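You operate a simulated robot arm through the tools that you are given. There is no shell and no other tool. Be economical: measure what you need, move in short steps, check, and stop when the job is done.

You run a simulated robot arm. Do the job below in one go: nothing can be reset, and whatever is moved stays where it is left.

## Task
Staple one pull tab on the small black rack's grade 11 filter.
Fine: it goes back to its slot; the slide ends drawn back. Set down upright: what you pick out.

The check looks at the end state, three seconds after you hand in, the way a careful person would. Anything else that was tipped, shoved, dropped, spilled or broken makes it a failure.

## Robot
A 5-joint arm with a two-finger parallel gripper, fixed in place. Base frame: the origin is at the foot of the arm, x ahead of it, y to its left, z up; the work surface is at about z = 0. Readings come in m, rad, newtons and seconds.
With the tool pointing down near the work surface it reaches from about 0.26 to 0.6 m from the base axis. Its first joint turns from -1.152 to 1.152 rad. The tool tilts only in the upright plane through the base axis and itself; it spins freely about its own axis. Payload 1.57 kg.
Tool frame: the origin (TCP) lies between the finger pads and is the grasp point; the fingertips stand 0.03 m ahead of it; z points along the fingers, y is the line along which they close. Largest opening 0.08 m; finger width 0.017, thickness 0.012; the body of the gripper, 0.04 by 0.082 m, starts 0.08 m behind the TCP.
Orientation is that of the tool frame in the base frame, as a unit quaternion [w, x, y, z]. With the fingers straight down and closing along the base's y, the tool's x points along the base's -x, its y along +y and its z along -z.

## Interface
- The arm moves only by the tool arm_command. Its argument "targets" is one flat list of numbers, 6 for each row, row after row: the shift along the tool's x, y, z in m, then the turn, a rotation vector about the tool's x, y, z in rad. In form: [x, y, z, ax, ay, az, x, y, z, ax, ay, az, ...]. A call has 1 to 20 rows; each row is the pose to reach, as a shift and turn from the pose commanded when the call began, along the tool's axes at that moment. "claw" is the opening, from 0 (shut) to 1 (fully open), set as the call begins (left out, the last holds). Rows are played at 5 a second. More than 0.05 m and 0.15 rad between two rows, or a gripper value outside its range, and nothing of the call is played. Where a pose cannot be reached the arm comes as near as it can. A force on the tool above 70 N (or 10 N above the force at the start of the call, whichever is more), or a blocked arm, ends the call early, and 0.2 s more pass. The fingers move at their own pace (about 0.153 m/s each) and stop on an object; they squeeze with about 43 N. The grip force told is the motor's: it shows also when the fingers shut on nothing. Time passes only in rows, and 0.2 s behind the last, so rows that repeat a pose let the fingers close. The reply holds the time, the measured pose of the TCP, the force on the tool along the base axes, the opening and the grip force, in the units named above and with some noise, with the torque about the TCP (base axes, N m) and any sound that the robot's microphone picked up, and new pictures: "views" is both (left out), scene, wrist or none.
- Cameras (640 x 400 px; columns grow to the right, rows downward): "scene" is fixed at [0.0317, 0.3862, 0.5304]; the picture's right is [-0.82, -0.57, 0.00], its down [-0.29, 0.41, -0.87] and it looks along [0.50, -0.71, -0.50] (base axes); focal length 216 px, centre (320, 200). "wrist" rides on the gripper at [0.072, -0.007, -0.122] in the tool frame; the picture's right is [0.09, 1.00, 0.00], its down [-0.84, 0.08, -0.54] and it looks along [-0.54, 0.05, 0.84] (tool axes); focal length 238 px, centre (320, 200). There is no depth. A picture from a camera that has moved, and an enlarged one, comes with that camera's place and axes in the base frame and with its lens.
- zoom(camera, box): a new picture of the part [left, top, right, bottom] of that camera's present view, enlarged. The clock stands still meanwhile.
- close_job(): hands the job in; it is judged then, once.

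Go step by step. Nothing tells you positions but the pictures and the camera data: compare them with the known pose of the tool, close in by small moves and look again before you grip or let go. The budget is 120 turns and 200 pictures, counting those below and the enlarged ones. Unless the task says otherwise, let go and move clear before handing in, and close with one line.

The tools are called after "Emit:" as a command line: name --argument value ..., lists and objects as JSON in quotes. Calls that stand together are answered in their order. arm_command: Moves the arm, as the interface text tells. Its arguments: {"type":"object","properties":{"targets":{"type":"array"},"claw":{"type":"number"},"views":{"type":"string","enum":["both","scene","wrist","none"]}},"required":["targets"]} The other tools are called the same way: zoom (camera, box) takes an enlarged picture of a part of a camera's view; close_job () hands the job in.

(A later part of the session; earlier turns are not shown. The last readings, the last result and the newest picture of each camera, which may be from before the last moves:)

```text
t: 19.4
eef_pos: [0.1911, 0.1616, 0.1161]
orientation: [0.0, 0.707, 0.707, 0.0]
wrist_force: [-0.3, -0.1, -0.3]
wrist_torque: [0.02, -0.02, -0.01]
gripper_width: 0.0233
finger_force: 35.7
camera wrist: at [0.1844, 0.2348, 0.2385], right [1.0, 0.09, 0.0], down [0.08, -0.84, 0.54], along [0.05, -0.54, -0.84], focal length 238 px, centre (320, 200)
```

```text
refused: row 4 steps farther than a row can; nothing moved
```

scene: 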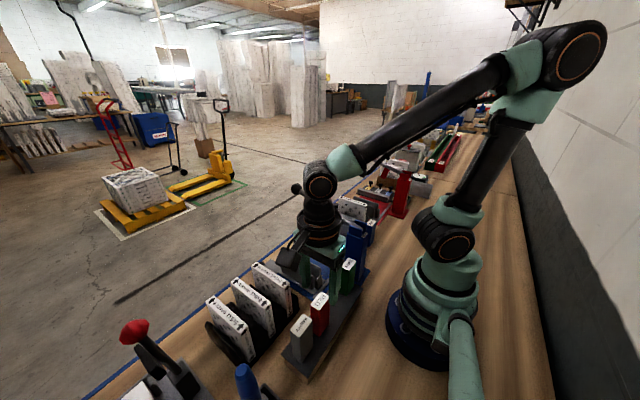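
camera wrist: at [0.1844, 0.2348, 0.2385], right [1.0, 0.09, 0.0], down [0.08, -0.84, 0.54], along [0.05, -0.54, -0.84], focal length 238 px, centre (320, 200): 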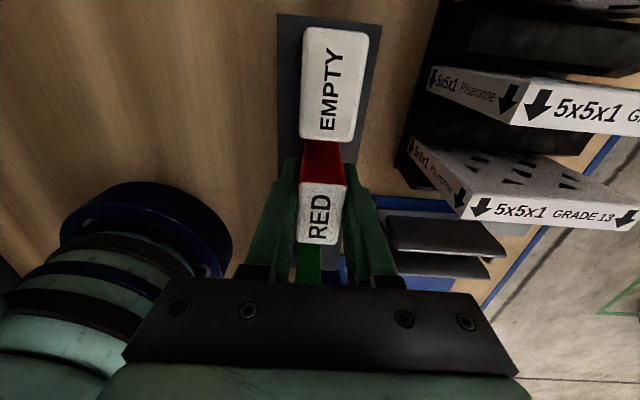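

Emit:
arm_command --targets '[0, 0, -0.015, 0, 0, 0, 0, 0, -0.04, 0, 0, 0, 0, 0, -0.08, 0, 0, 0, 0, 0.02, -0.12, 0, 0, 0, 0, 0.04, -0.16, 0, 0, 0, 0, 0.08, -0.18, 0, 0, 0, 0, 0.08, -0.22, 0, 0, 0]'

```text
t: 21.0
eef_pos: [0.2713, 0.1609, 0.3364]
orientation: [0.0, 0.707, 0.707, -0.001]
wrist_force: [-0.4, -0.9, -0.1]
wrist_torque: [0.03, -0.02, -0.01]
gripper_width: 0.0236
finger_force: 35.4
camera wrist: at [0.2649, 0.2347, 0.458], right [1.0, 0.09, 0.0], down [0.08, -0.84, 0.54], along [0.05, -0.54, -0.84], focal length 238 px, centre (320, 200)
```

scene: 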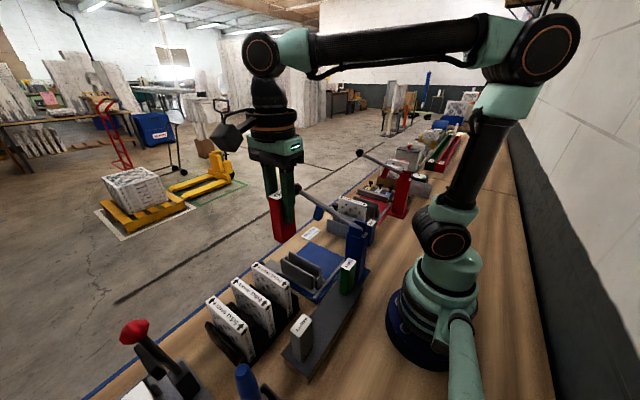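
wrist: 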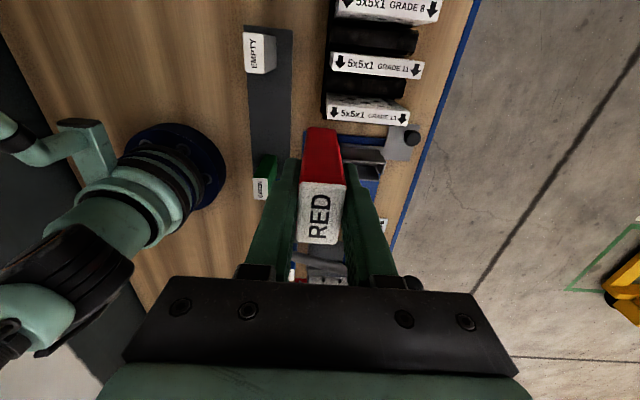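

RED is held. I'll carry it over to the holder, turning 180° on the way so it faces as BLUE did.

Emit:
arm_command --targets '[-0.0145, 0, 0, 0, 0, 0.15, -0.029, 0, 0, 0, 0, 0.3, -0.0435, 0, 0, 0, 0, 0.45, -0.058, 0, 0, 0, 0, 0.6, -0.0725, 0, 0, 0, 0, 0.75, -0.087, 0, 0, 0, 0, 0.9, -0.1015, 0, 0, 0, 0, 1.05, -0.116, 0, 0, 0, 0, 1.2, -0.1305, 0, 0, 0, 0, 1.35, -0.145, 0, 0, 0, 0, 1.5, -0.1595, 0, 0, 0, 0, 1.65, -0.174, 0, 0, 0, 0, 1.8, -0.1885, 0, 0, 0, 0, 1.95, -0.203, 0, 0, 0, 0, 2.1, -0.2175, 0, 0, 0, 0, 2.25, -0.232, 0, 0, 0, 0, 2.4, -0.2465, 0, 0, 0, 0, 2.55, -0.261, -0.005, 0, 0, 0, 2.7, -0.2755, -0.015, 0, 0, 0, 2.85, -0.291, -0.0255, 0, 0, 0, 3.0]' --views "none"

Emit:
arm_command --targets '[0, 0, 0, 0, 0, 0.1416, 0, 0, 0, 0, 0, 0.1416]'

```text
t: 25.2
eef_pos: [0.1041, -0.2063, 0.3358]
orientation: [0.001, 0.883, -0.47, 0.001]
wrist_force: [-0.7, 0.2, -1.0]
wrist_torque: [-0.03, 0.0, -0.01]
gripper_width: 0.0236
finger_force: 35.1
out of reach, approached as far as the arm can: row 9, 10, 11, 12, 13, 14, 15, 16, 17, 18, 19, 20
```

```text
t: 25.8
eef_pos: [0.1029, -0.2077, 0.3361]
orientation: [0.0, 0.883, -0.47, 0.0]
wrist_force: [-0.4, -0.3, -1.0]
wrist_torque: [0.02, 0.0, -0.01]
gripper_width: 0.0236
finger_force: 35.7
out of reach, approached as far as the arm can: row 1, 2
camera wrist: at [0.1486, -0.2633, 0.457], right [-0.77, -0.63, 0.0], down [-0.53, 0.65, 0.54], along [-0.34, 0.42, -0.84], focal length 238 px, centre (320, 200)
```

scene: 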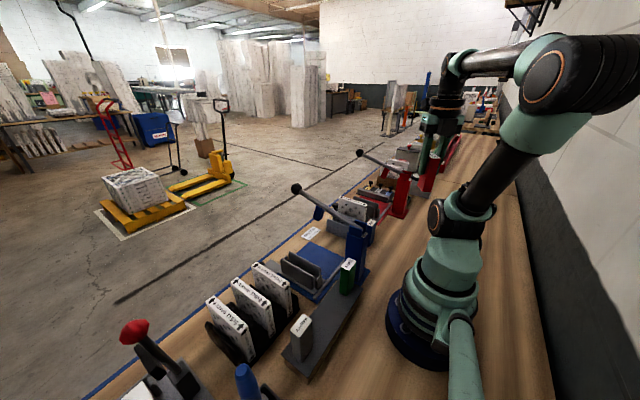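
wrist: 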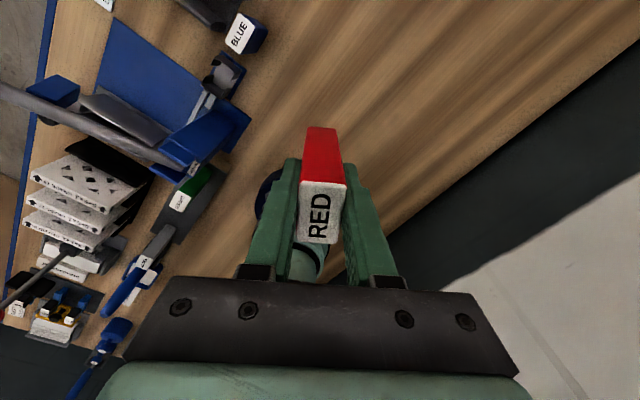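

The wrist spin hit its stop in that direction, so the arm ended off to the side, still holding RED. I'll turn back the other way in place.

Emit:
arm_command --targets '[0, 0, 0, 0, 0, -0.15, 0, 0, 0, 0, 0, -0.3, 0, 0, 0, 0, 0, -0.45, 0, 0, 0, 0, 0, -0.6, 0, 0, 0, 0, 0, -0.75, 0, 0, 0, 0, 0, -0.9, 0, 0, 0, 0, 0, -1.05, 0, 0, 0, 0, 0, -1.2]'

```text
t: 27.6
eef_pos: [0.103, -0.2078, 0.3365]
orientation: [0.001, 0.994, 0.111, 0.0]
wrist_force: [0.2, 0.1, -0.9]
wrist_torque: [-0.03, -0.01, -0.02]
gripper_width: 0.0236
finger_force: 35.7
camera wrist: at [0.1714, -0.1844, 0.4576], right [0.31, -0.95, 0.0], down [-0.8, -0.26, 0.54], along [-0.52, -0.17, -0.84], focal length 238 px, centre (320, 200)
```

scene: 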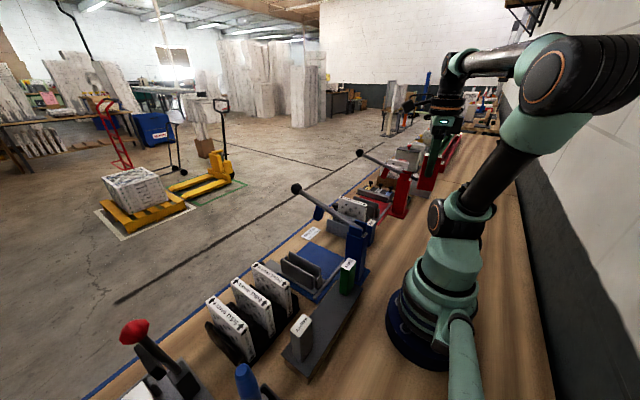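
wrist: 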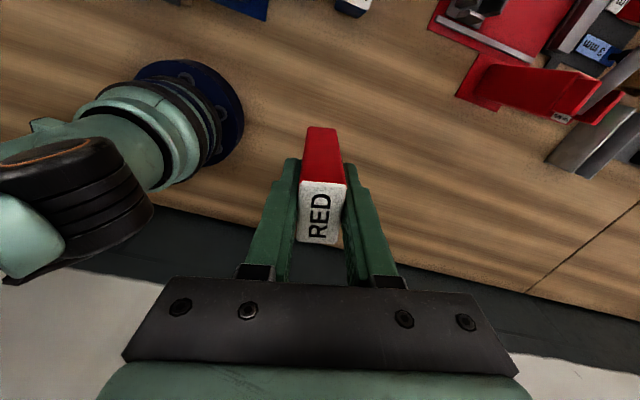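

Emit:
arm_command --targets '[0.0078, -0.0022, 0, 0, 0, -0.14, 0.0157, -0.0045, 0, 0, 0, -0.28, 0.0235, -0.0067, 0, 0, 0, -0.42, 0.0313, -0.0089, 0, 0, 0, -0.56, 0.0392, -0.0111, 0, 0, 0, -0.7, 0.047, -0.0134, 0, 0, 0, -0.84, 0.0548, -0.0156, 0, 0, 0, -0.98, 0.0626, -0.0178, 0, 0, 0, -1.12, 0.0705, -0.02, 0, 0, 0, -1.26, 0.0783, -0.0223, 0, 0, 0, -1.4, 0.0861, -0.0245, 0, 0, 0, -1.54, 0.094, -0.0267, 0, 0, 0, -1.68, 0.1018, -0.0289, 0, 0, 0, -1.82, 0.1096, -0.0312, 0, 0, 0, -1.96, 0.1175, -0.0334, 0, 0, 0, -2.1, 0.1253, -0.0356, 0, 0, 0, -2.24, 0.1331, -0.0378, 0, 0, 0, -2.38, 0.1409, -0.04, 0, 0, 0, -2.52, 0.1488, -0.0423, 0, 0, 0, -2.66, 0.1566, -0.0445, 0, 0, 0, -2.8]' --views "none"

Emit:
arm_command --targets '[0, 0, 0, 0, 0, -0.15, 0, 0, 0, 0, 0, -0.3, 0, 0, 0, 0, 0, -0.45, 0, 0, 0, 0, 0, -0.6, 0, 0, 0, 0, 0, -0.75, 0, 0, 0, 0, 0, -0.9, 0, 0, 0, 0, 0, -1.05, 0, 0, 0, 0, 0, -1.2, 0, 0, 0, 0, 0, -1.35, 0, 0, 0, 0, 0, -1.5, 0, 0, 0, 0, 0, -1.65, 0, 0, 0, 0, 0, -1.69]'

```text
t: 31.8
eef_pos: [0.2454, -0.129, 0.3357]
orientation: [0.0, 0.059, 0.998, 0.0]
wrist_force: [0.7, -0.8, -0.9]
wrist_torque: [0.02, 0.02, 0.02]
gripper_width: 0.0231
finger_force: 35.7
```

```text
t: 34.4
eef_pos: [0.2447, -0.1282, 0.3359]
orientation: [0.001, 0.708, -0.707, 0.0]
wrist_force: [0.0, -0.1, -0.9]
wrist_torque: [0.02, -0.04, 0.0]
gripper_width: 0.0233
finger_force: 35.9
camera wrist: at [0.2516, -0.2011, 0.4578], right [-1.0, -0.09, 0.0], down [-0.08, 0.84, 0.54], along [-0.05, 0.54, -0.84], focal length 238 px, centre (320, 200)
```

scene: 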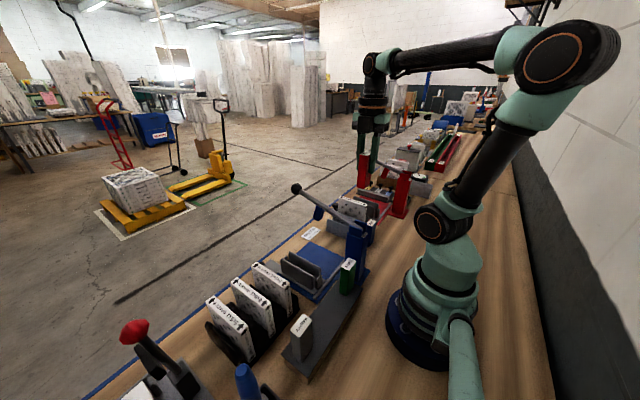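
wrist: 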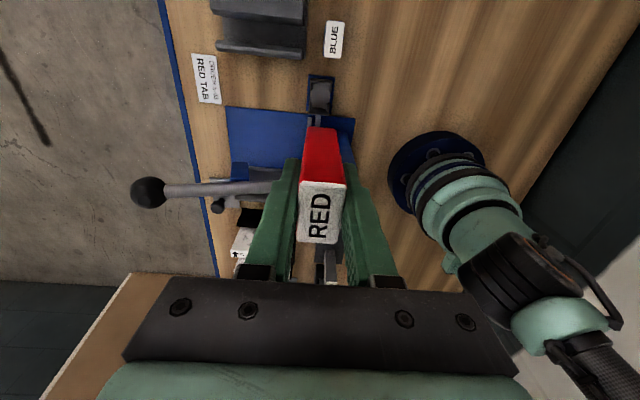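

RED is now above the holder and facing as BLUE did. I'll lower part-way and check the line-up.

Emit:
arm_command --targets '[0, 0, 0.05, 0, 0, 0, 0, 0, 0.1, 0, 0, 0, 0, 0, 0.15, 0, 0, 0, 0.001, -0.001, 0.19, 0, 0, 0]'

Emit:
zoom --camera "wrist" --box '[240, 70, 400, 170]'

Emit:
zoom --camera "scene" --box '[320, 180, 416, 240]'

```text
t: 35.4
eef_pos: [0.2465, -0.1301, 0.1472]
orientation: [0.0, -0.707, 0.708, 0.001]
wrist_force: [0.1, -0.1, 0.4]
wrist_torque: [-0.02, 0.01, 0.0]
gripper_width: 0.0234
finger_force: 35.4
camera wrist: at [0.2525, -0.2021, 0.2682], right [-1.0, -0.09, 0.0], down [-0.08, 0.84, 0.54], along [-0.05, 0.54, -0.84], focal length 238 px, centre (320, 200)
```

scene: 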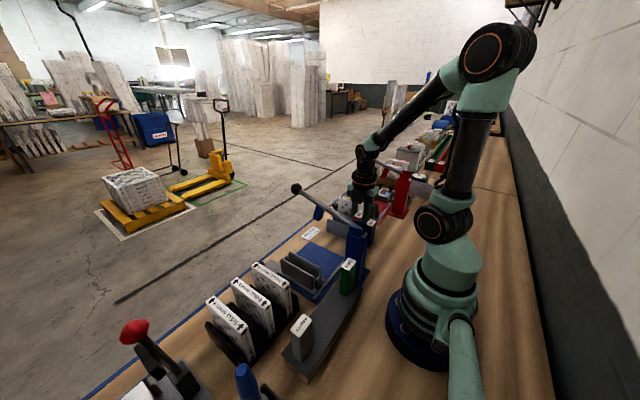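
wrist: 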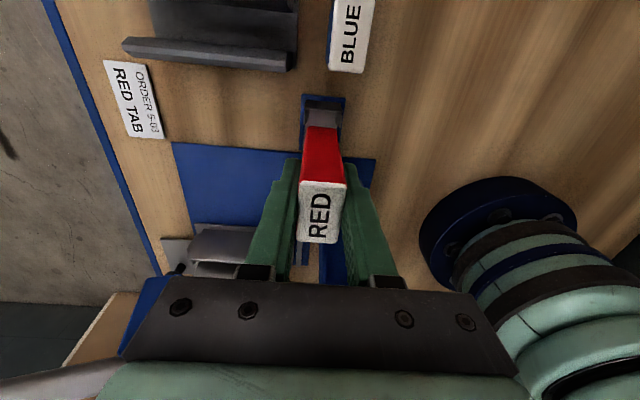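

```text
4.00 times, centred on (320, 120) of wrist
camera zoom: at [0.2525, -0.2021, 0.2682], right [-1.0, -0.09, 0.0], down [-0.08, 0.84, 0.54], along [-0.05, 0.54, -0.84], focal length 953 px, centre (320, 520)
```

zoom: 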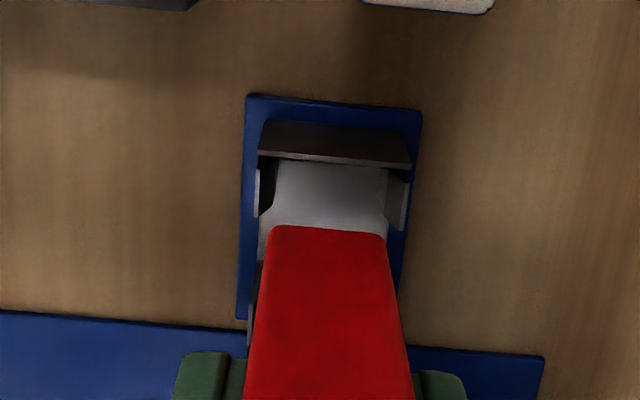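

```text
6.67 times, centred on (368, 210) of scene
camera zoom: at [0.0317, 0.3862, 0.5304], right [-0.82, -0.57, 0.0], down [-0.29, 0.41, -0.87], along [0.5, -0.71, -0.5], focal length 1439 px, centre (0, 133)
```

zoom: 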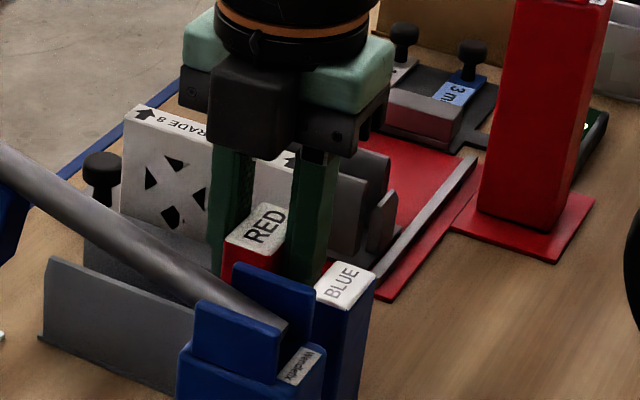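

Emit:
arm_command --targets '[0, 0, 0.014, 0, 0, 0, 0, 0, 0.027, 0, 0, 0]' --views "wrist"

Emit:
zoom --camera "wrist" --box '[272, 90, 368, 150]'

```text
t: 36.0
eef_pos: [0.2456, -0.1307, 0.1205]
orientation: [0.001, 0.707, -0.707, 0.0]
wrist_force: [-0.1, -1.1, -0.1]
wrist_torque: [-0.05, 0.0, 0.02]
gripper_width: 0.0232
finger_force: 35.8
camera wrist: at [0.2531, -0.2021, 0.2411], right [-1.0, -0.09, 0.0], down [-0.08, 0.84, 0.54], along [-0.05, 0.54, -0.84], focal length 238 px, centre (320, 200)
```

wrist: 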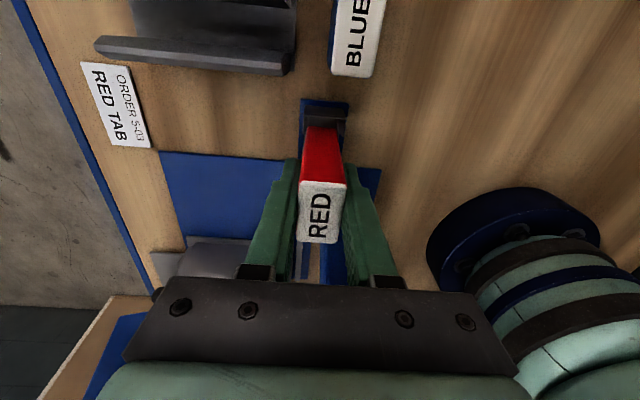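

```text
6.67 times, centred on (320, 120) of wrist
camera zoom: at [0.2531, -0.2021, 0.2411], right [-1.0, -0.09, 0.0], down [-0.08, 0.84, 0.54], along [-0.05, 0.54, -0.84], focal length 1589 px, centre (320, 733)
```

zoom: 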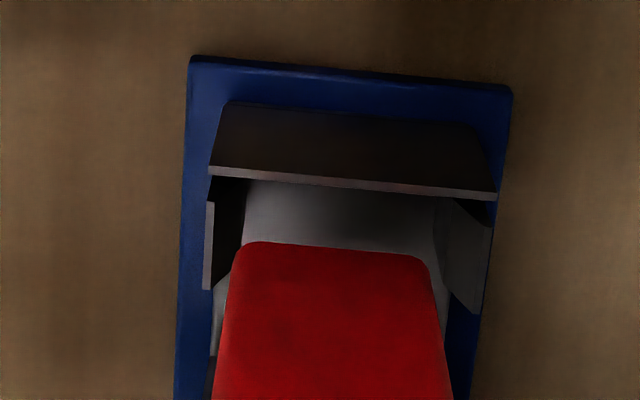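

RED sits about 2 mm toward +x of the pocket centre. I'll shift x by -2 mm and lower gently.

Emit:
arm_command --targets '[0, 0.002, 0, 0, 0, 0, 0, 0.002, 0.01, 0, 0, 0, 0, 0.002, 0.018, 0, 0, 0]' --views "wrist"

Emit:
zoom --camera "wrist" --box '[272, 90, 368, 150]'

```text
t: 36.8
eef_pos: [0.2438, -0.1298, 0.1024]
orientation: [-0.001, -0.706, 0.708, 0.0]
wrist_force: [0.0, 0.6, -0.8]
wrist_torque: [0.0, 0.02, 0.06]
gripper_width: 0.0232
finger_force: 35.9
camera wrist: at [0.2509, -0.2022, 0.2231], right [-1.0, -0.09, 0.0], down [-0.08, 0.84, 0.54], along [-0.05, 0.54, -0.84], focal length 238 px, centre (320, 200)
```

wrist: 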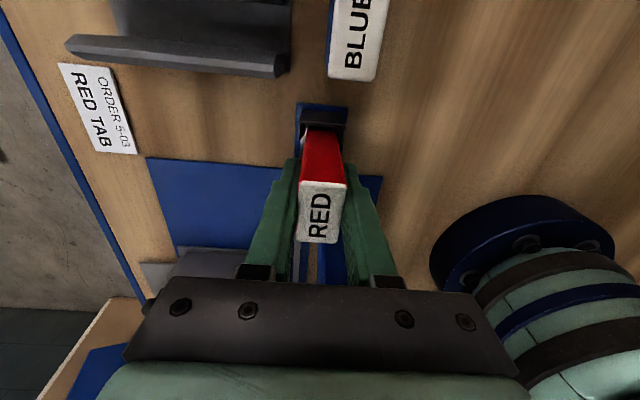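

```text
6.67 times, centred on (320, 120) of wrist
camera zoom: at [0.2509, -0.2022, 0.2231], right [-1.0, -0.09, 0.0], down [-0.08, 0.84, 0.54], along [-0.05, 0.54, -0.84], focal length 1589 px, centre (320, 733)
```

zoom: 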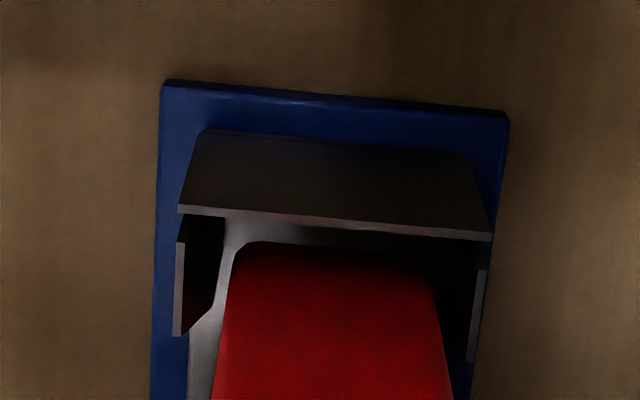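

Emit:
arm_command --targets '[0, 0, 0.008, 0, 0, 0, 0, 0, 0.016, 0, 0, 0, 0, 0, 0.0185, 0, 0, 0]' --views "wrist"

Emit:
arm_command --targets '[0, 0, 0.002, 0, 0, 0]' --views "none"

```text
t: 37.6
eef_pos: [0.2429, -0.1303, 0.0834]
orientation: [0.0, -0.707, 0.708, 0.0]
wrist_force: [0.6, -0.7, 0.5]
wrist_torque: [-0.04, -0.03, 0.03]
gripper_width: 0.0235
finger_force: 35.9
camera wrist: at [0.2506, -0.2021, 0.2043], right [-1.0, -0.09, 0.0], down [-0.08, 0.84, 0.54], along [-0.05, 0.54, -0.84], focal length 238 px, centre (320, 200)
```

wrist: 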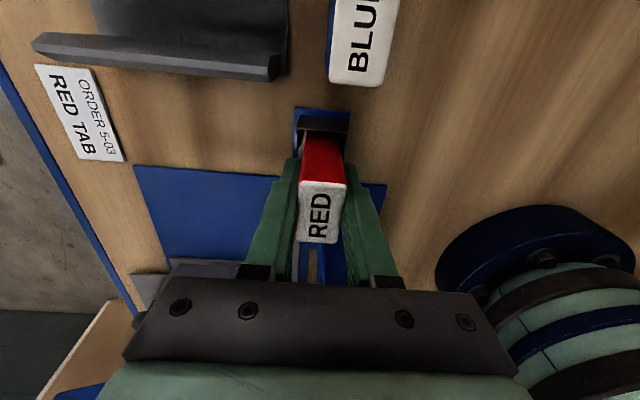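

```text
t: 38.0
eef_pos: [0.2436, -0.1312, 0.0826]
orientation: [-0.001, -0.707, 0.707, -0.001]
wrist_force: [-5.8, 2.7, 30.7]
wrist_torque: [0.19, 0.4, -0.02]
gripper_width: 0.0232
finger_force: 36.1
```

RED is seated on the pocket floor at the same height BLUE had. I'll release, rise and check.

Emit:
arm_command --targets '[0, 0, -0.002, 0, 0, 0, 0, 0, -0.002, 0, 0, 0]' --claw 0.55 --views "none"

Emit:
arm_command --targets '[0, 0, -0.03, 0, 0, 0, 0, 0, -0.07, 0, 0, 0, 0, 0, -0.11, 0, 0, 0, 0, 0, -0.15, 0, 0, 0, 0, 0, -0.2, 0, 0, 0]'

Emit:
zoom --camera "wrist" --box '[240, 70, 400, 170]'

```text
t: 38.6
eef_pos: [0.2449, -0.1307, 0.0827]
orientation: [-0.001, -0.706, 0.708, 0.0]
wrist_force: [-0.4, -1.4, -0.1]
wrist_torque: [0.0, -0.01, 0.0]
gripper_width: 0.0438
finger_force: 0.1
```

```text
t: 39.8
eef_pos: [0.2433, -0.1295, 0.2835]
orientation: [0.001, -0.707, 0.708, 0.0]
wrist_force: [0.3, 0.1, -0.3]
wrist_torque: [0.04, -0.02, 0.01]
gripper_width: 0.044
finger_force: 0.1
camera wrist: at [0.2501, -0.2021, 0.4051], right [-1.0, -0.09, 0.0], down [-0.08, 0.84, 0.54], along [-0.05, 0.54, -0.84], focal length 238 px, centre (320, 200)
```

scene: 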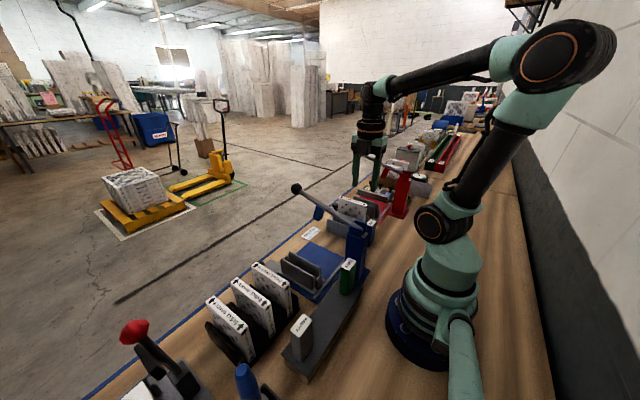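
wrist: 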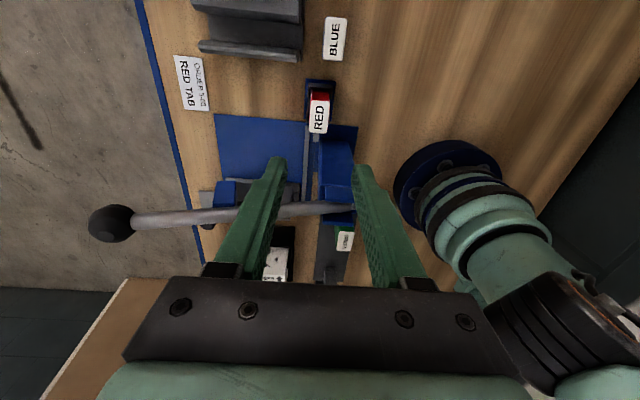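

```text
4.00 times, centred on (320, 120) of wrist
camera zoom: at [0.2501, -0.2021, 0.4051], right [-1.0, -0.09, 0.0], down [-0.08, 0.84, 0.54], along [-0.05, 0.54, -0.84], focal length 953 px, centre (320, 520)
```

zoom: 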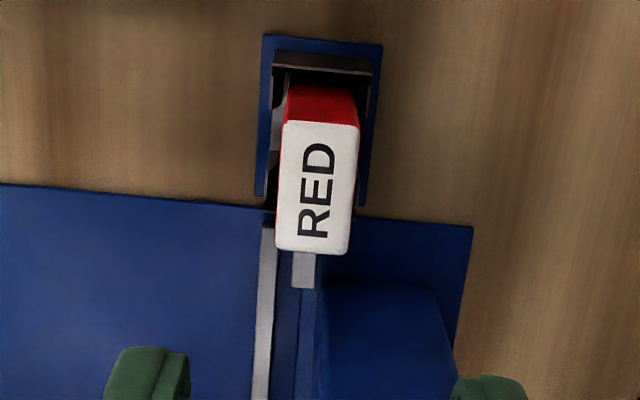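

RED is in the holder. Next comes the filter: I'll turn back to the starting spin and go over the black rack.

Emit:
arm_command --targets '[0, 0, -0.03, 0, 0, 0.14, -0.02, 0, -0.05, 0, 0, 0.28, -0.05, -0.006, -0.05, 0, 0, 0.42, -0.08, -0.012, -0.05, 0, 0, 0.56, -0.11, -0.018, -0.05, 0, 0, 0.7, -0.14, -0.024, -0.05, 0, 0, 0.84, -0.17, -0.03, -0.05, 0, 0, 0.98, -0.2, -0.036, -0.05, 0, 0, 1.12, -0.24, -0.042, -0.05, 0, 0, 1.26, -0.28, -0.048, -0.05, 0, 0, 1.4, -0.315, -0.054, -0.05, 0, 0, 1.54, -0.345, -0.057, -0.05, 0, 0, 1.5708]'

Emit:
zoom --camera "wrist" --box '[200, 20, 440, 170]'

```text
t: 42.4
eef_pos: [0.3015, 0.2154, 0.3327]
orientation: [-0.001, 0.0, 1.0, 0.0]
wrist_force: [-0.1, -0.8, -0.7]
wrist_torque: [-0.03, 0.0, 0.0]
gripper_width: 0.044
finger_force: 0.2
camera wrist: at [0.2296, 0.209, 0.4532], right [-0.09, 1.0, 0.0], down [0.84, 0.08, 0.54], along [0.54, 0.05, -0.84], focal length 238 px, centre (320, 200)
```

scene: 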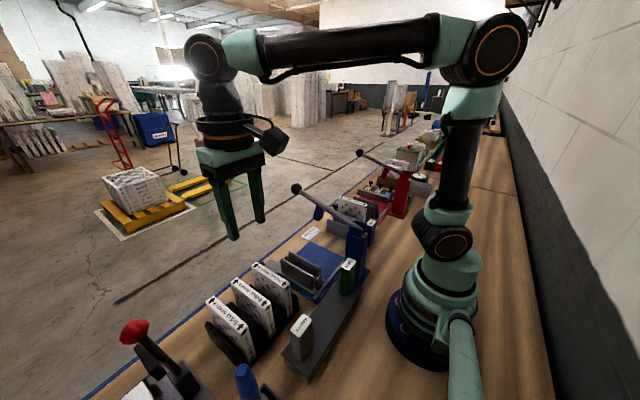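
wrist: 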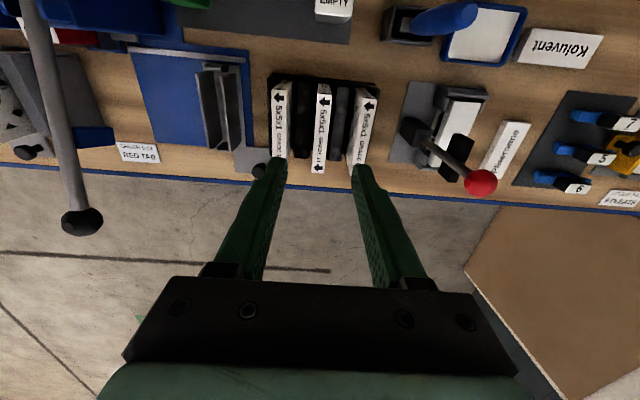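

```text
2.67 times, centred on (320, 95) of wrist
camera zoom: at [0.2296, 0.209, 0.4532], right [-0.09, 1.0, 0.0], down [0.84, 0.08, 0.54], along [0.54, 0.05, -0.84], focal length 636 px, centre (320, 480)
```

zoom: 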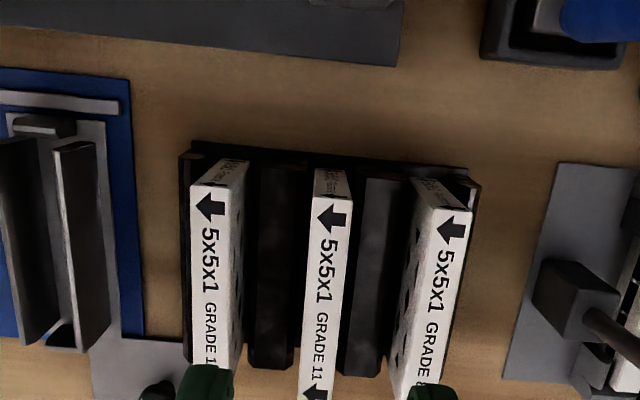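

Filter 11 is the middle one: centre about (0.334, 0.220), top z≈0.124, 20 mm thick. I'll move above it.

Emit:
arm_command --targets '[-0.0325, 0.0043, 0, 0, 0, 0, -0.0325, 0.0043, 0.045, 0, 0, 0, -0.0325, 0.0043, 0.09, 0, 0, 0, -0.0325, 0.0043, 0.155, 0, 0, 0]' --claw 0.55

```text
refused: row 4 steps farther than a row can; nothing moved
```

Emit:
arm_command --targets '[-0.0325, 0.0043, 0, 0, 0, 0, -0.0325, 0.0043, 0.045, 0, 0, 0, -0.0325, 0.0043, 0.09, 0, 0, 0, -0.0325, 0.0043, 0.135, 0, 0, 0, -0.0325, 0.0043, 0.155, 0, 0, 0]' --claw 0.55

Emit:
zoom --camera "wrist" --box '[200, 70, 440, 220]'

Emit:
zoom --camera "scene" --box '[180, 220, 340, 380]'

```text
t: 43.6
eef_pos: [0.3343, 0.2189, 0.1776]
orientation: [0.0, 0.001, 1.0, 0.0]
wrist_force: [0.5, -0.3, 0.2]
wrist_torque: [-0.06, -0.02, 0.02]
gripper_width: 0.0441
finger_force: 0.0
camera wrist: at [0.2621, 0.2122, 0.2992], right [-0.09, 1.0, 0.0], down [0.84, 0.08, 0.54], along [0.54, 0.05, -0.84], focal length 238 px, centre (320, 200)
```

scene: 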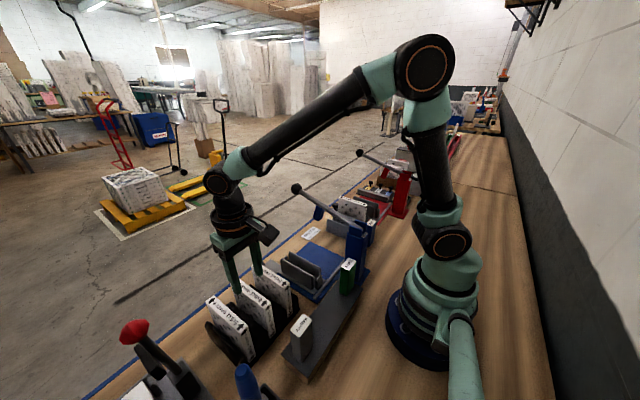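
wrist: 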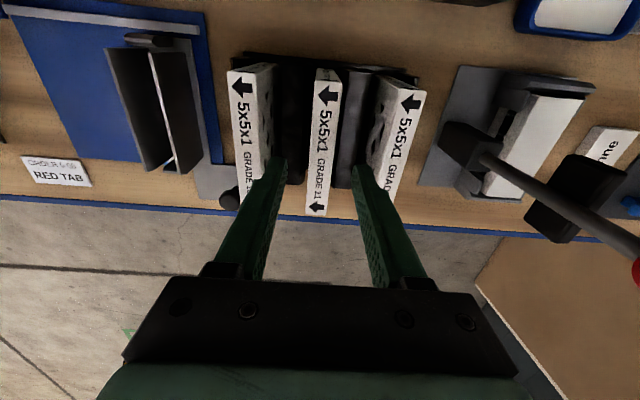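

```text
2.67 times, centred on (320, 145) of wrist
camera zoom: at [0.2621, 0.2122, 0.2992], right [-0.09, 1.0, 0.0], down [0.84, 0.08, 0.54], along [0.54, 0.05, -0.84], focal length 636 px, centre (320, 347)
```

zoom: 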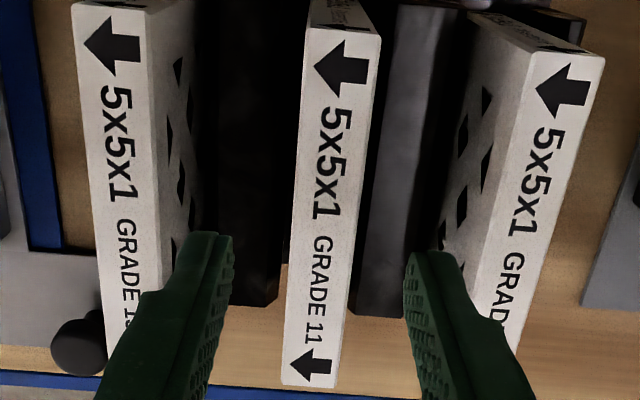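

```text
2.50 times, centred on (260, 300) of scene
camera zoom: at [0.0317, 0.3862, 0.5304], right [-0.82, -0.57, 0.0], down [-0.29, 0.41, -0.87], along [0.5, -0.71, -0.5], focal length 540 px, centre (470, -50)
```

zoom: 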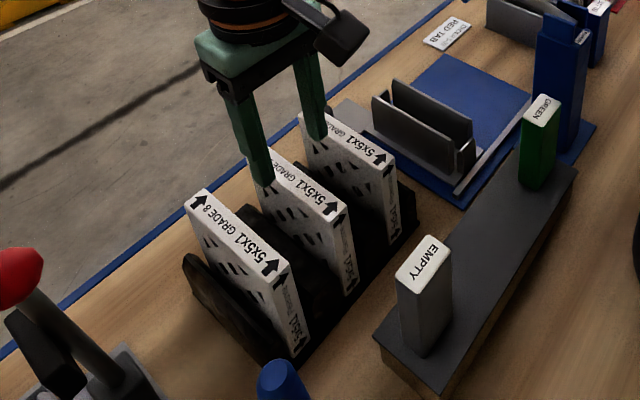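

Emit:
arm_command --targets '[0, 0, 0.035, 0, 0, 0, 0, 0, 0.065, 0, 0, 0]' --views "both"

Emit:
zoom --camera "scene" --box '[180, 240, 308, 360]'

```text
t: 44.2
eef_pos: [0.3326, 0.2187, 0.112]
orientation: [0.0, 0.001, 1.0, 0.0]
wrist_force: [-0.9, 0.8, 0.4]
wrist_torque: [0.0, 0.02, -0.02]
gripper_width: 0.0441
finger_force: 0.0
camera wrist: at [0.261, 0.2117, 0.234], right [-0.09, 1.0, 0.0], down [0.84, 0.08, 0.54], along [0.54, 0.05, -0.84], focal length 238 px, centre (320, 200)
```

scene: 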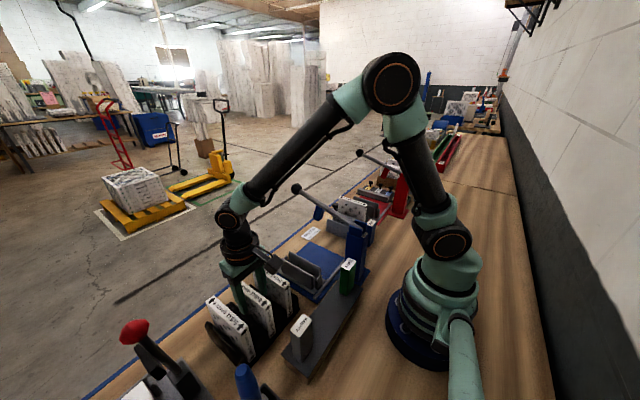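
wrist: 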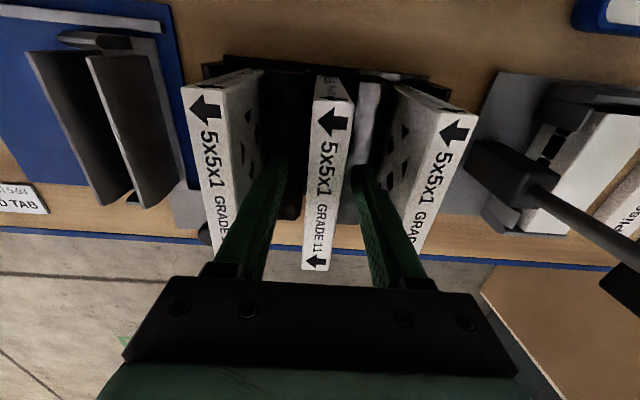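

```text
3.33 times, centred on (244, 300) of scene
camera zoom: at [0.0317, 0.3862, 0.5304], right [-0.82, -0.57, 0.0], down [-0.29, 0.41, -0.87], along [0.5, -0.71, -0.5], focal length 719 px, centre (573, -133)
```

zoom: 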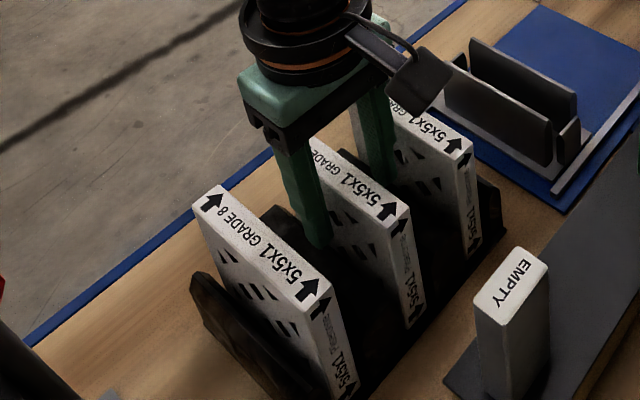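

The fingers straddle filter 11 with no contact. I'll close and then lift slowly.

Emit:
arm_command --targets '[0, 0, 0, 0, 0, 0, 0, 0, 0, 0, 0, 0, 0, 0, 0, 0, 0, 0]' --claw 0.1 --views "none"

Emit:
arm_command --targets '[0, 0, -0.015, 0, 0, 0, 0, 0, -0.04, 0, 0, 0, 0, 0, -0.08, 0, 0, 0, 0, 0, -0.12, 0, 0, 0]'

Emit:
zoom --camera "scene" --box '[180, 200, 340, 360]'

Emit:
zoom --camera "wrist" --box '[200, 40, 440, 190]'

```text
t: 45.0
eef_pos: [0.3333, 0.2173, 0.1119]
orientation: [0.001, 0.001, 1.0, -0.001]
wrist_force: [-0.8, -0.2, 0.2]
wrist_torque: [-0.04, 0.0, -0.01]
gripper_width: 0.0194
finger_force: 33.5
```

```text
t: 46.0
eef_pos: [0.3332, 0.2175, 0.232]
orientation: [0.0, 0.002, 1.0, 0.0]
wrist_force: [0.0, -0.4, -0.7]
wrist_torque: [-0.02, 0.04, -0.02]
gripper_width: 0.0192
finger_force: 33.3
camera wrist: at [0.2614, 0.2118, 0.3541], right [-0.09, 1.0, 0.0], down [0.84, 0.08, 0.54], along [0.54, 0.05, -0.84], focal length 238 px, centre (320, 200)
```

scene: 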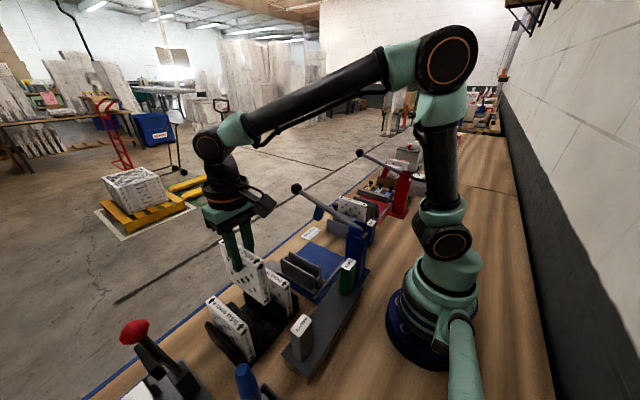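
wrist: 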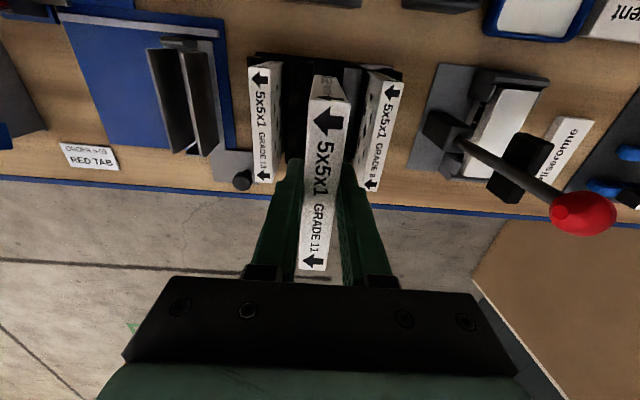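

```text
2.50 times, centred on (260, 280) of scene
camera zoom: at [0.0317, 0.3862, 0.5304], right [-0.82, -0.57, 0.0], down [-0.29, 0.41, -0.87], along [0.5, -0.71, -0.5], focal length 540 px, centre (470, 0)
```

zoom: 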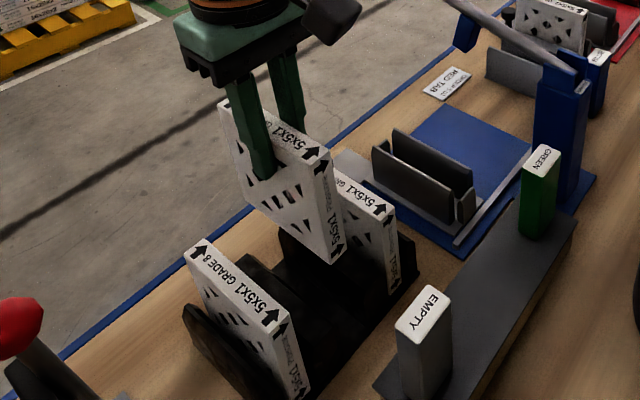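

```text
2.67 times, centred on (320, 115) of wrist
camera zoom: at [0.2614, 0.2118, 0.3541], right [-0.09, 1.0, 0.0], down [0.84, 0.08, 0.54], along [0.54, 0.05, -0.84], focal length 636 px, centre (320, 427)
```

zoom: 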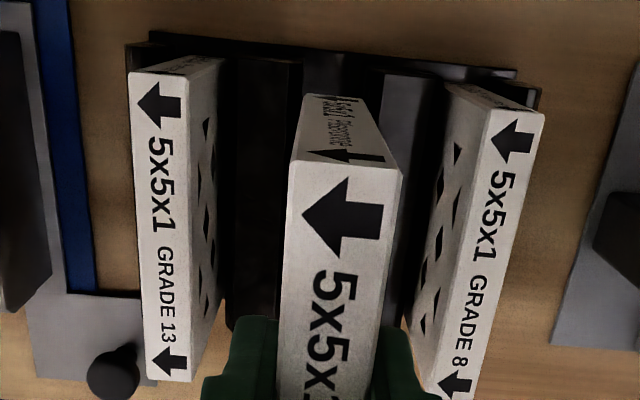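

Filter 11 is out. Its bottom is about 91 mm below the TCP. Before going there, I'll measure the slide cradle from this view.

Emit:
zoom --camera "wrist" --box '[60, 10, 270, 210]'

Emit:
zoom --camera "scene" --box '[270, 230, 366, 300]'

```text
2.00 times, centred on (165, 110) of wrist
camera zoom: at [0.2614, 0.2118, 0.3541], right [-0.09, 1.0, 0.0], down [0.84, 0.08, 0.54], along [0.54, 0.05, -0.84], focal length 477 px, centre (630, 380)
```

zoom: 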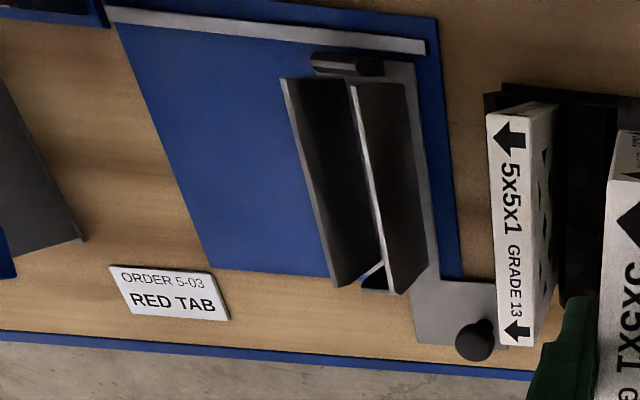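

```text
5.71 times, centred on (318, 265) of scene
camera zoom: at [0.0317, 0.3862, 0.5304], right [-0.82, -0.57, 0.0], down [-0.29, 0.41, -0.87], along [0.5, -0.71, -0.5], focal length 1233 px, centre (331, -171)
```

zoom: 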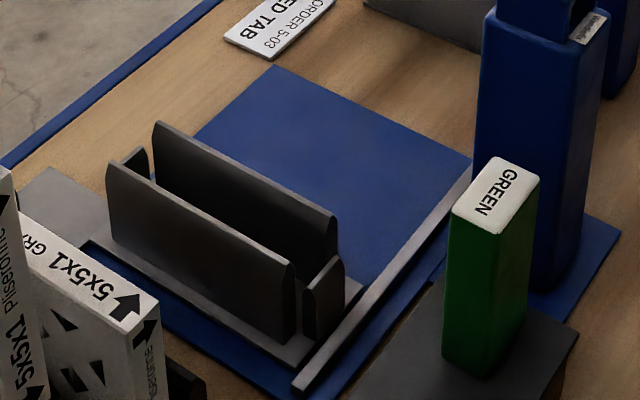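

The cradle plates sit at about y 0.030 and 0.065, running from x 0.28 to 0.395 with tops at z≈0.059. I'll carry the filter above the cradle and look again.

Emit:
arm_command --targets '[0, 0, -0.025, 0, 0, 0, -0.001, -0.045, -0.025, 0, 0, 0, -0.002, -0.09, -0.025, 0, 0, 0, -0.003, -0.135, -0.025, 0, 0, 0, -0.004, -0.17, -0.02, 0, 0, 0, -0.004, -0.17, 0.02, 0, 0, 0, -0.004, -0.17, 0.05, 0, 0, 0]'

Emit:
zoom --camera "wrist" --box '[220, 40, 420, 165]'

Emit:
zoom --camera "scene" --box '[250, 200, 378, 300]'

```text
t: 47.6
eef_pos: [0.337, 0.0491, 0.1814]
orientation: [0.001, 0.0, 1.0, 0.0]
wrist_force: [0.4, 0.6, 0.9]
wrist_torque: [0.01, -0.01, -0.01]
gripper_width: 0.0194
finger_force: 33.5
camera wrist: at [0.266, 0.0423, 0.3035], right [-0.09, 1.0, 0.0], down [0.84, 0.08, 0.54], along [0.54, 0.05, -0.84], focal length 238 px, centre (320, 200)
```

scene: 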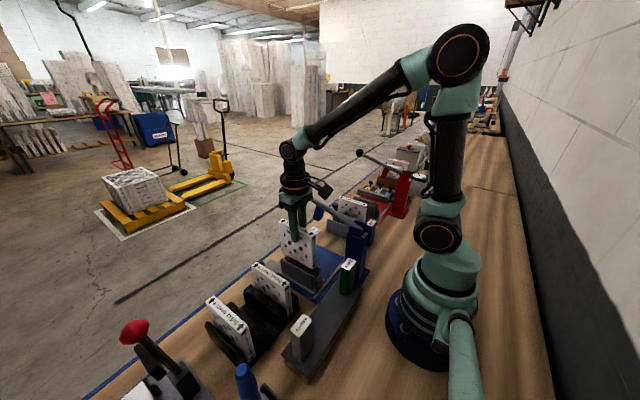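
wrist: 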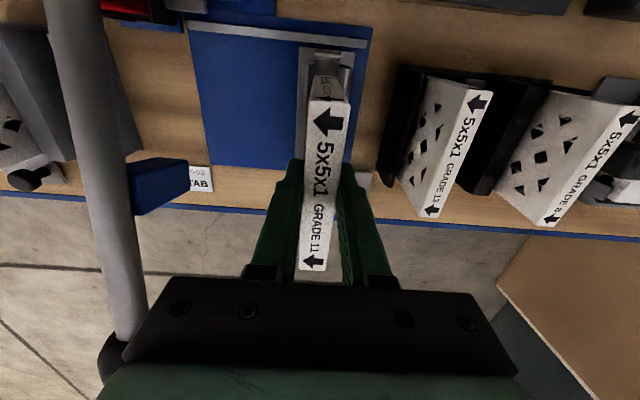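

```text
3.20 times, centred on (320, 102) of wrist
camera zoom: at [0.266, 0.0423, 0.3035], right [-0.09, 1.0, 0.0], down [0.84, 0.08, 0.54], along [0.54, 0.05, -0.84], focal length 763 px, centre (320, 512)
```

zoom: 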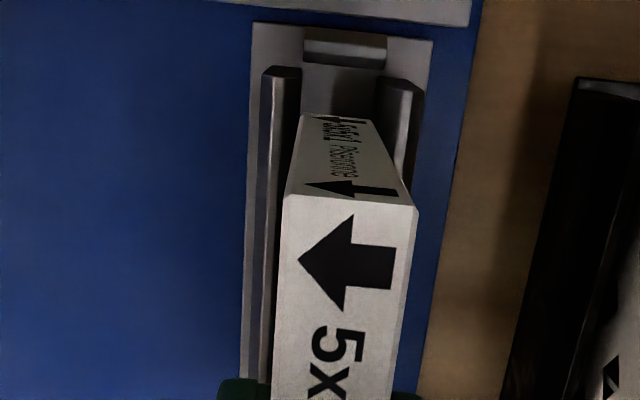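

```text
4.00 times, centred on (314, 250) of scene
camera zoom: at [0.0317, 0.3861, 0.5304], right [-0.82, -0.57, 0.0], down [-0.29, 0.41, -0.87], along [0.5, -0.71, -0.5], focal length 863 px, centre (344, 0)
```

zoom: 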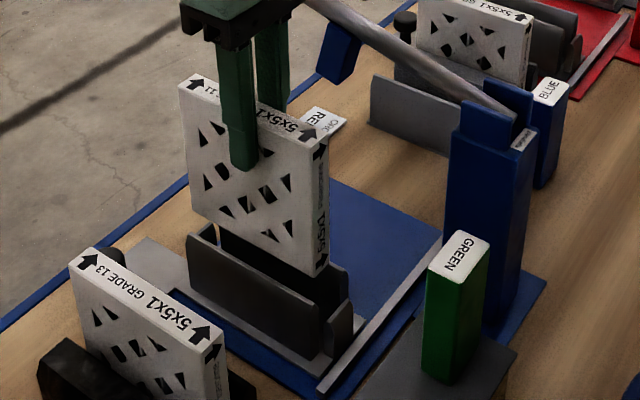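

The filter is centred to about 1 mm in x; I'll shift y by +1 mm and lower it into the cradle.

Emit:
arm_command --targets '[0, 0.001, 0.015, 0, 0, 0, 0, 0.001, 0.03, 0, 0, 0, 0, 0.001, 0.042, 0, 0, 0]' --views "wrist"

Emit:
zoom --camera "wrist" --box '[240, 50, 400, 150]'

Emit:
zoom --camera "scene" --box '[270, 220, 366, 300]'

```text
t: 48.4
eef_pos: [0.3349, 0.0492, 0.139]
orientation: [-0.002, 0.001, 1.0, 0.001]
wrist_force: [-6.8, 0.3, 3.2]
wrist_torque: [-0.02, 0.65, 0.0]
gripper_width: 0.0193
finger_force: 33.7
camera wrist: at [0.2648, 0.0438, 0.2619], right [-0.09, 1.0, 0.0], down [0.84, 0.08, 0.54], along [0.54, 0.05, -0.84], focal length 238 px, centre (320, 200)
```

wrist: 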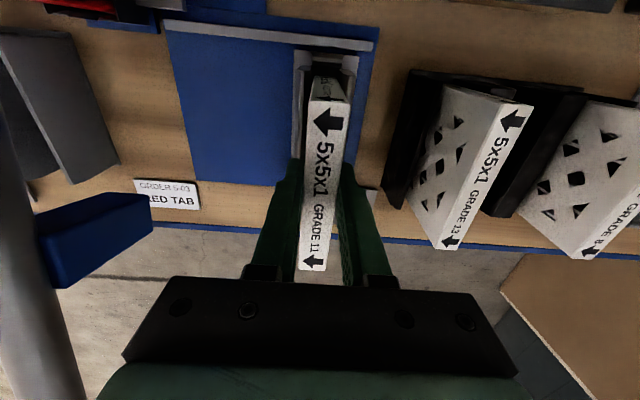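

```text
4.00 times, centred on (320, 100) of wrist
camera zoom: at [0.2648, 0.0438, 0.2619], right [-0.09, 1.0, 0.0], down [0.84, 0.08, 0.54], along [0.54, 0.05, -0.84], focal length 953 px, centre (320, 600)
```

zoom: 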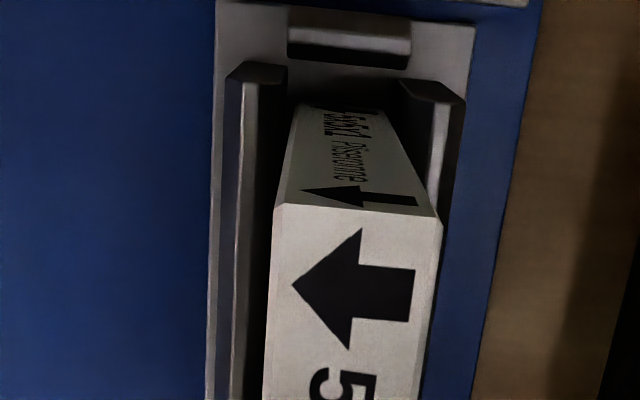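

```text
5.00 times, centred on (318, 260) of scene
camera zoom: at [0.0317, 0.3862, 0.5304], right [-0.82, -0.57, 0.0], down [-0.29, 0.41, -0.87], along [0.5, -0.71, -0.5], focal length 1079 px, centre (330, -100)
```

zoom: 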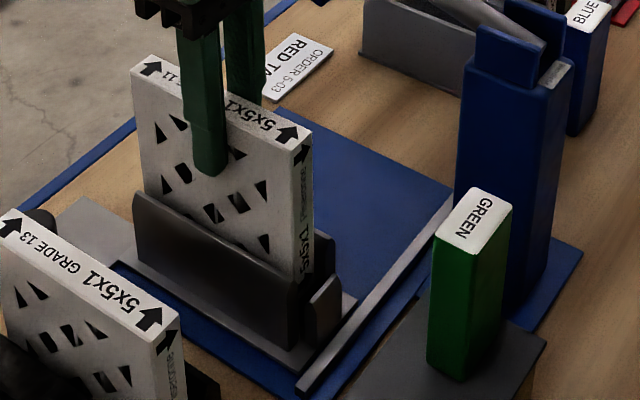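

A -x force shows that the filter's front corner is riding the +x end stop. I'll lift a little, shift -4 mm in x and lower again.

Emit:
arm_command --targets '[0, 0, -0.012, 0, 0, 0, 0.004, 0, -0.012, 0, 0, 0, 0.004, 0, 0, 0, 0, 0, 0.004, 0, 0.006, 0, 0, 0]' --views "wrist"

Emit:
zoom --camera "wrist" --box '[240, 50, 400, 150]'

```text
t: 49.4
eef_pos: [0.3337, 0.0499, 0.1341]
orientation: [0.0, 0.001, 1.0, 0.0]
wrist_force: [-0.5, 0.1, -0.8]
wrist_torque: [0.04, 0.0, 0.0]
gripper_width: 0.0192
finger_force: 33.3
camera wrist: at [0.2619, 0.0432, 0.2562], right [-0.09, 1.0, 0.0], down [0.84, 0.08, 0.54], along [0.54, 0.05, -0.84], focal length 238 px, centre (320, 200)
```

wrist: 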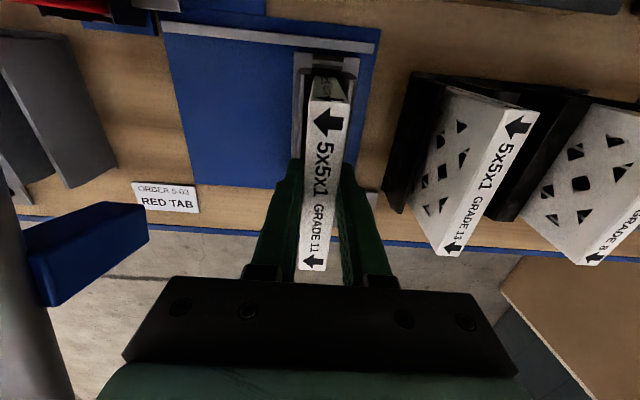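

```text
4.00 times, centred on (320, 100) of wrist
camera zoom: at [0.2619, 0.0432, 0.2562], right [-0.09, 1.0, 0.0], down [0.84, 0.08, 0.54], along [0.54, 0.05, -0.84], focal length 953 px, centre (320, 600)
```

zoom: 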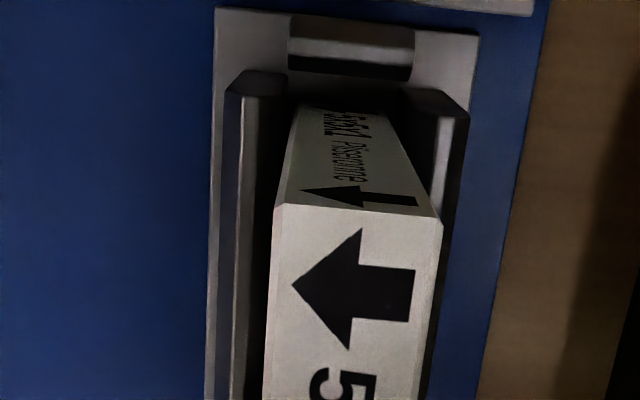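

Emit:
arm_command --targets '[0, 0, 0.008, 0, 0, 0, 0, 0, 0.016, 0, 0, 0]' --views "none"

Emit:
arm_command --targets '[0, 0, 0.005, 0, 0, 0, 0, 0, 0.008, 0, 0, 0]' --views "wrist"

```text
t: 50.0
eef_pos: [0.3332, 0.0497, 0.1189]
orientation: [-0.001, 0.0, 1.0, 0.001]
wrist_force: [-0.2, 0.0, -1.2]
wrist_torque: [-0.01, 0.0, 0.0]
gripper_width: 0.0195
finger_force: 33.6
```

```text
t: 50.6
eef_pos: [0.3354, 0.0487, 0.1121]
orientation: [0.004, 0.002, 1.0, 0.001]
wrist_force: [-0.5, -3.6, 35.7]
wrist_torque: [-0.25, 0.0, 0.02]
gripper_width: 0.0197
finger_force: 33.4
camera wrist: at [0.2629, 0.0431, 0.2328], right [-0.09, 1.0, 0.0], down [0.83, 0.08, 0.55], along [0.55, 0.05, -0.84], focal length 238 px, centre (320, 200)
```

wrist: 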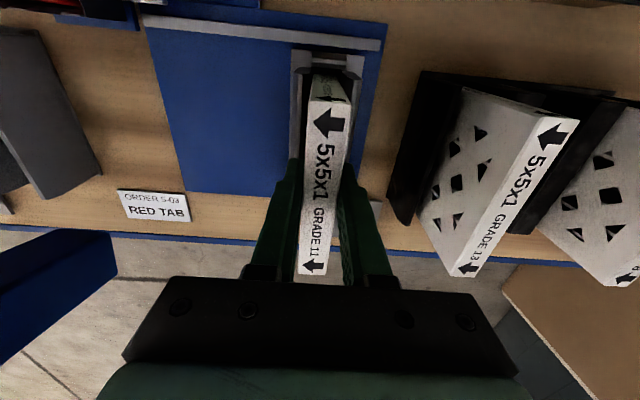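

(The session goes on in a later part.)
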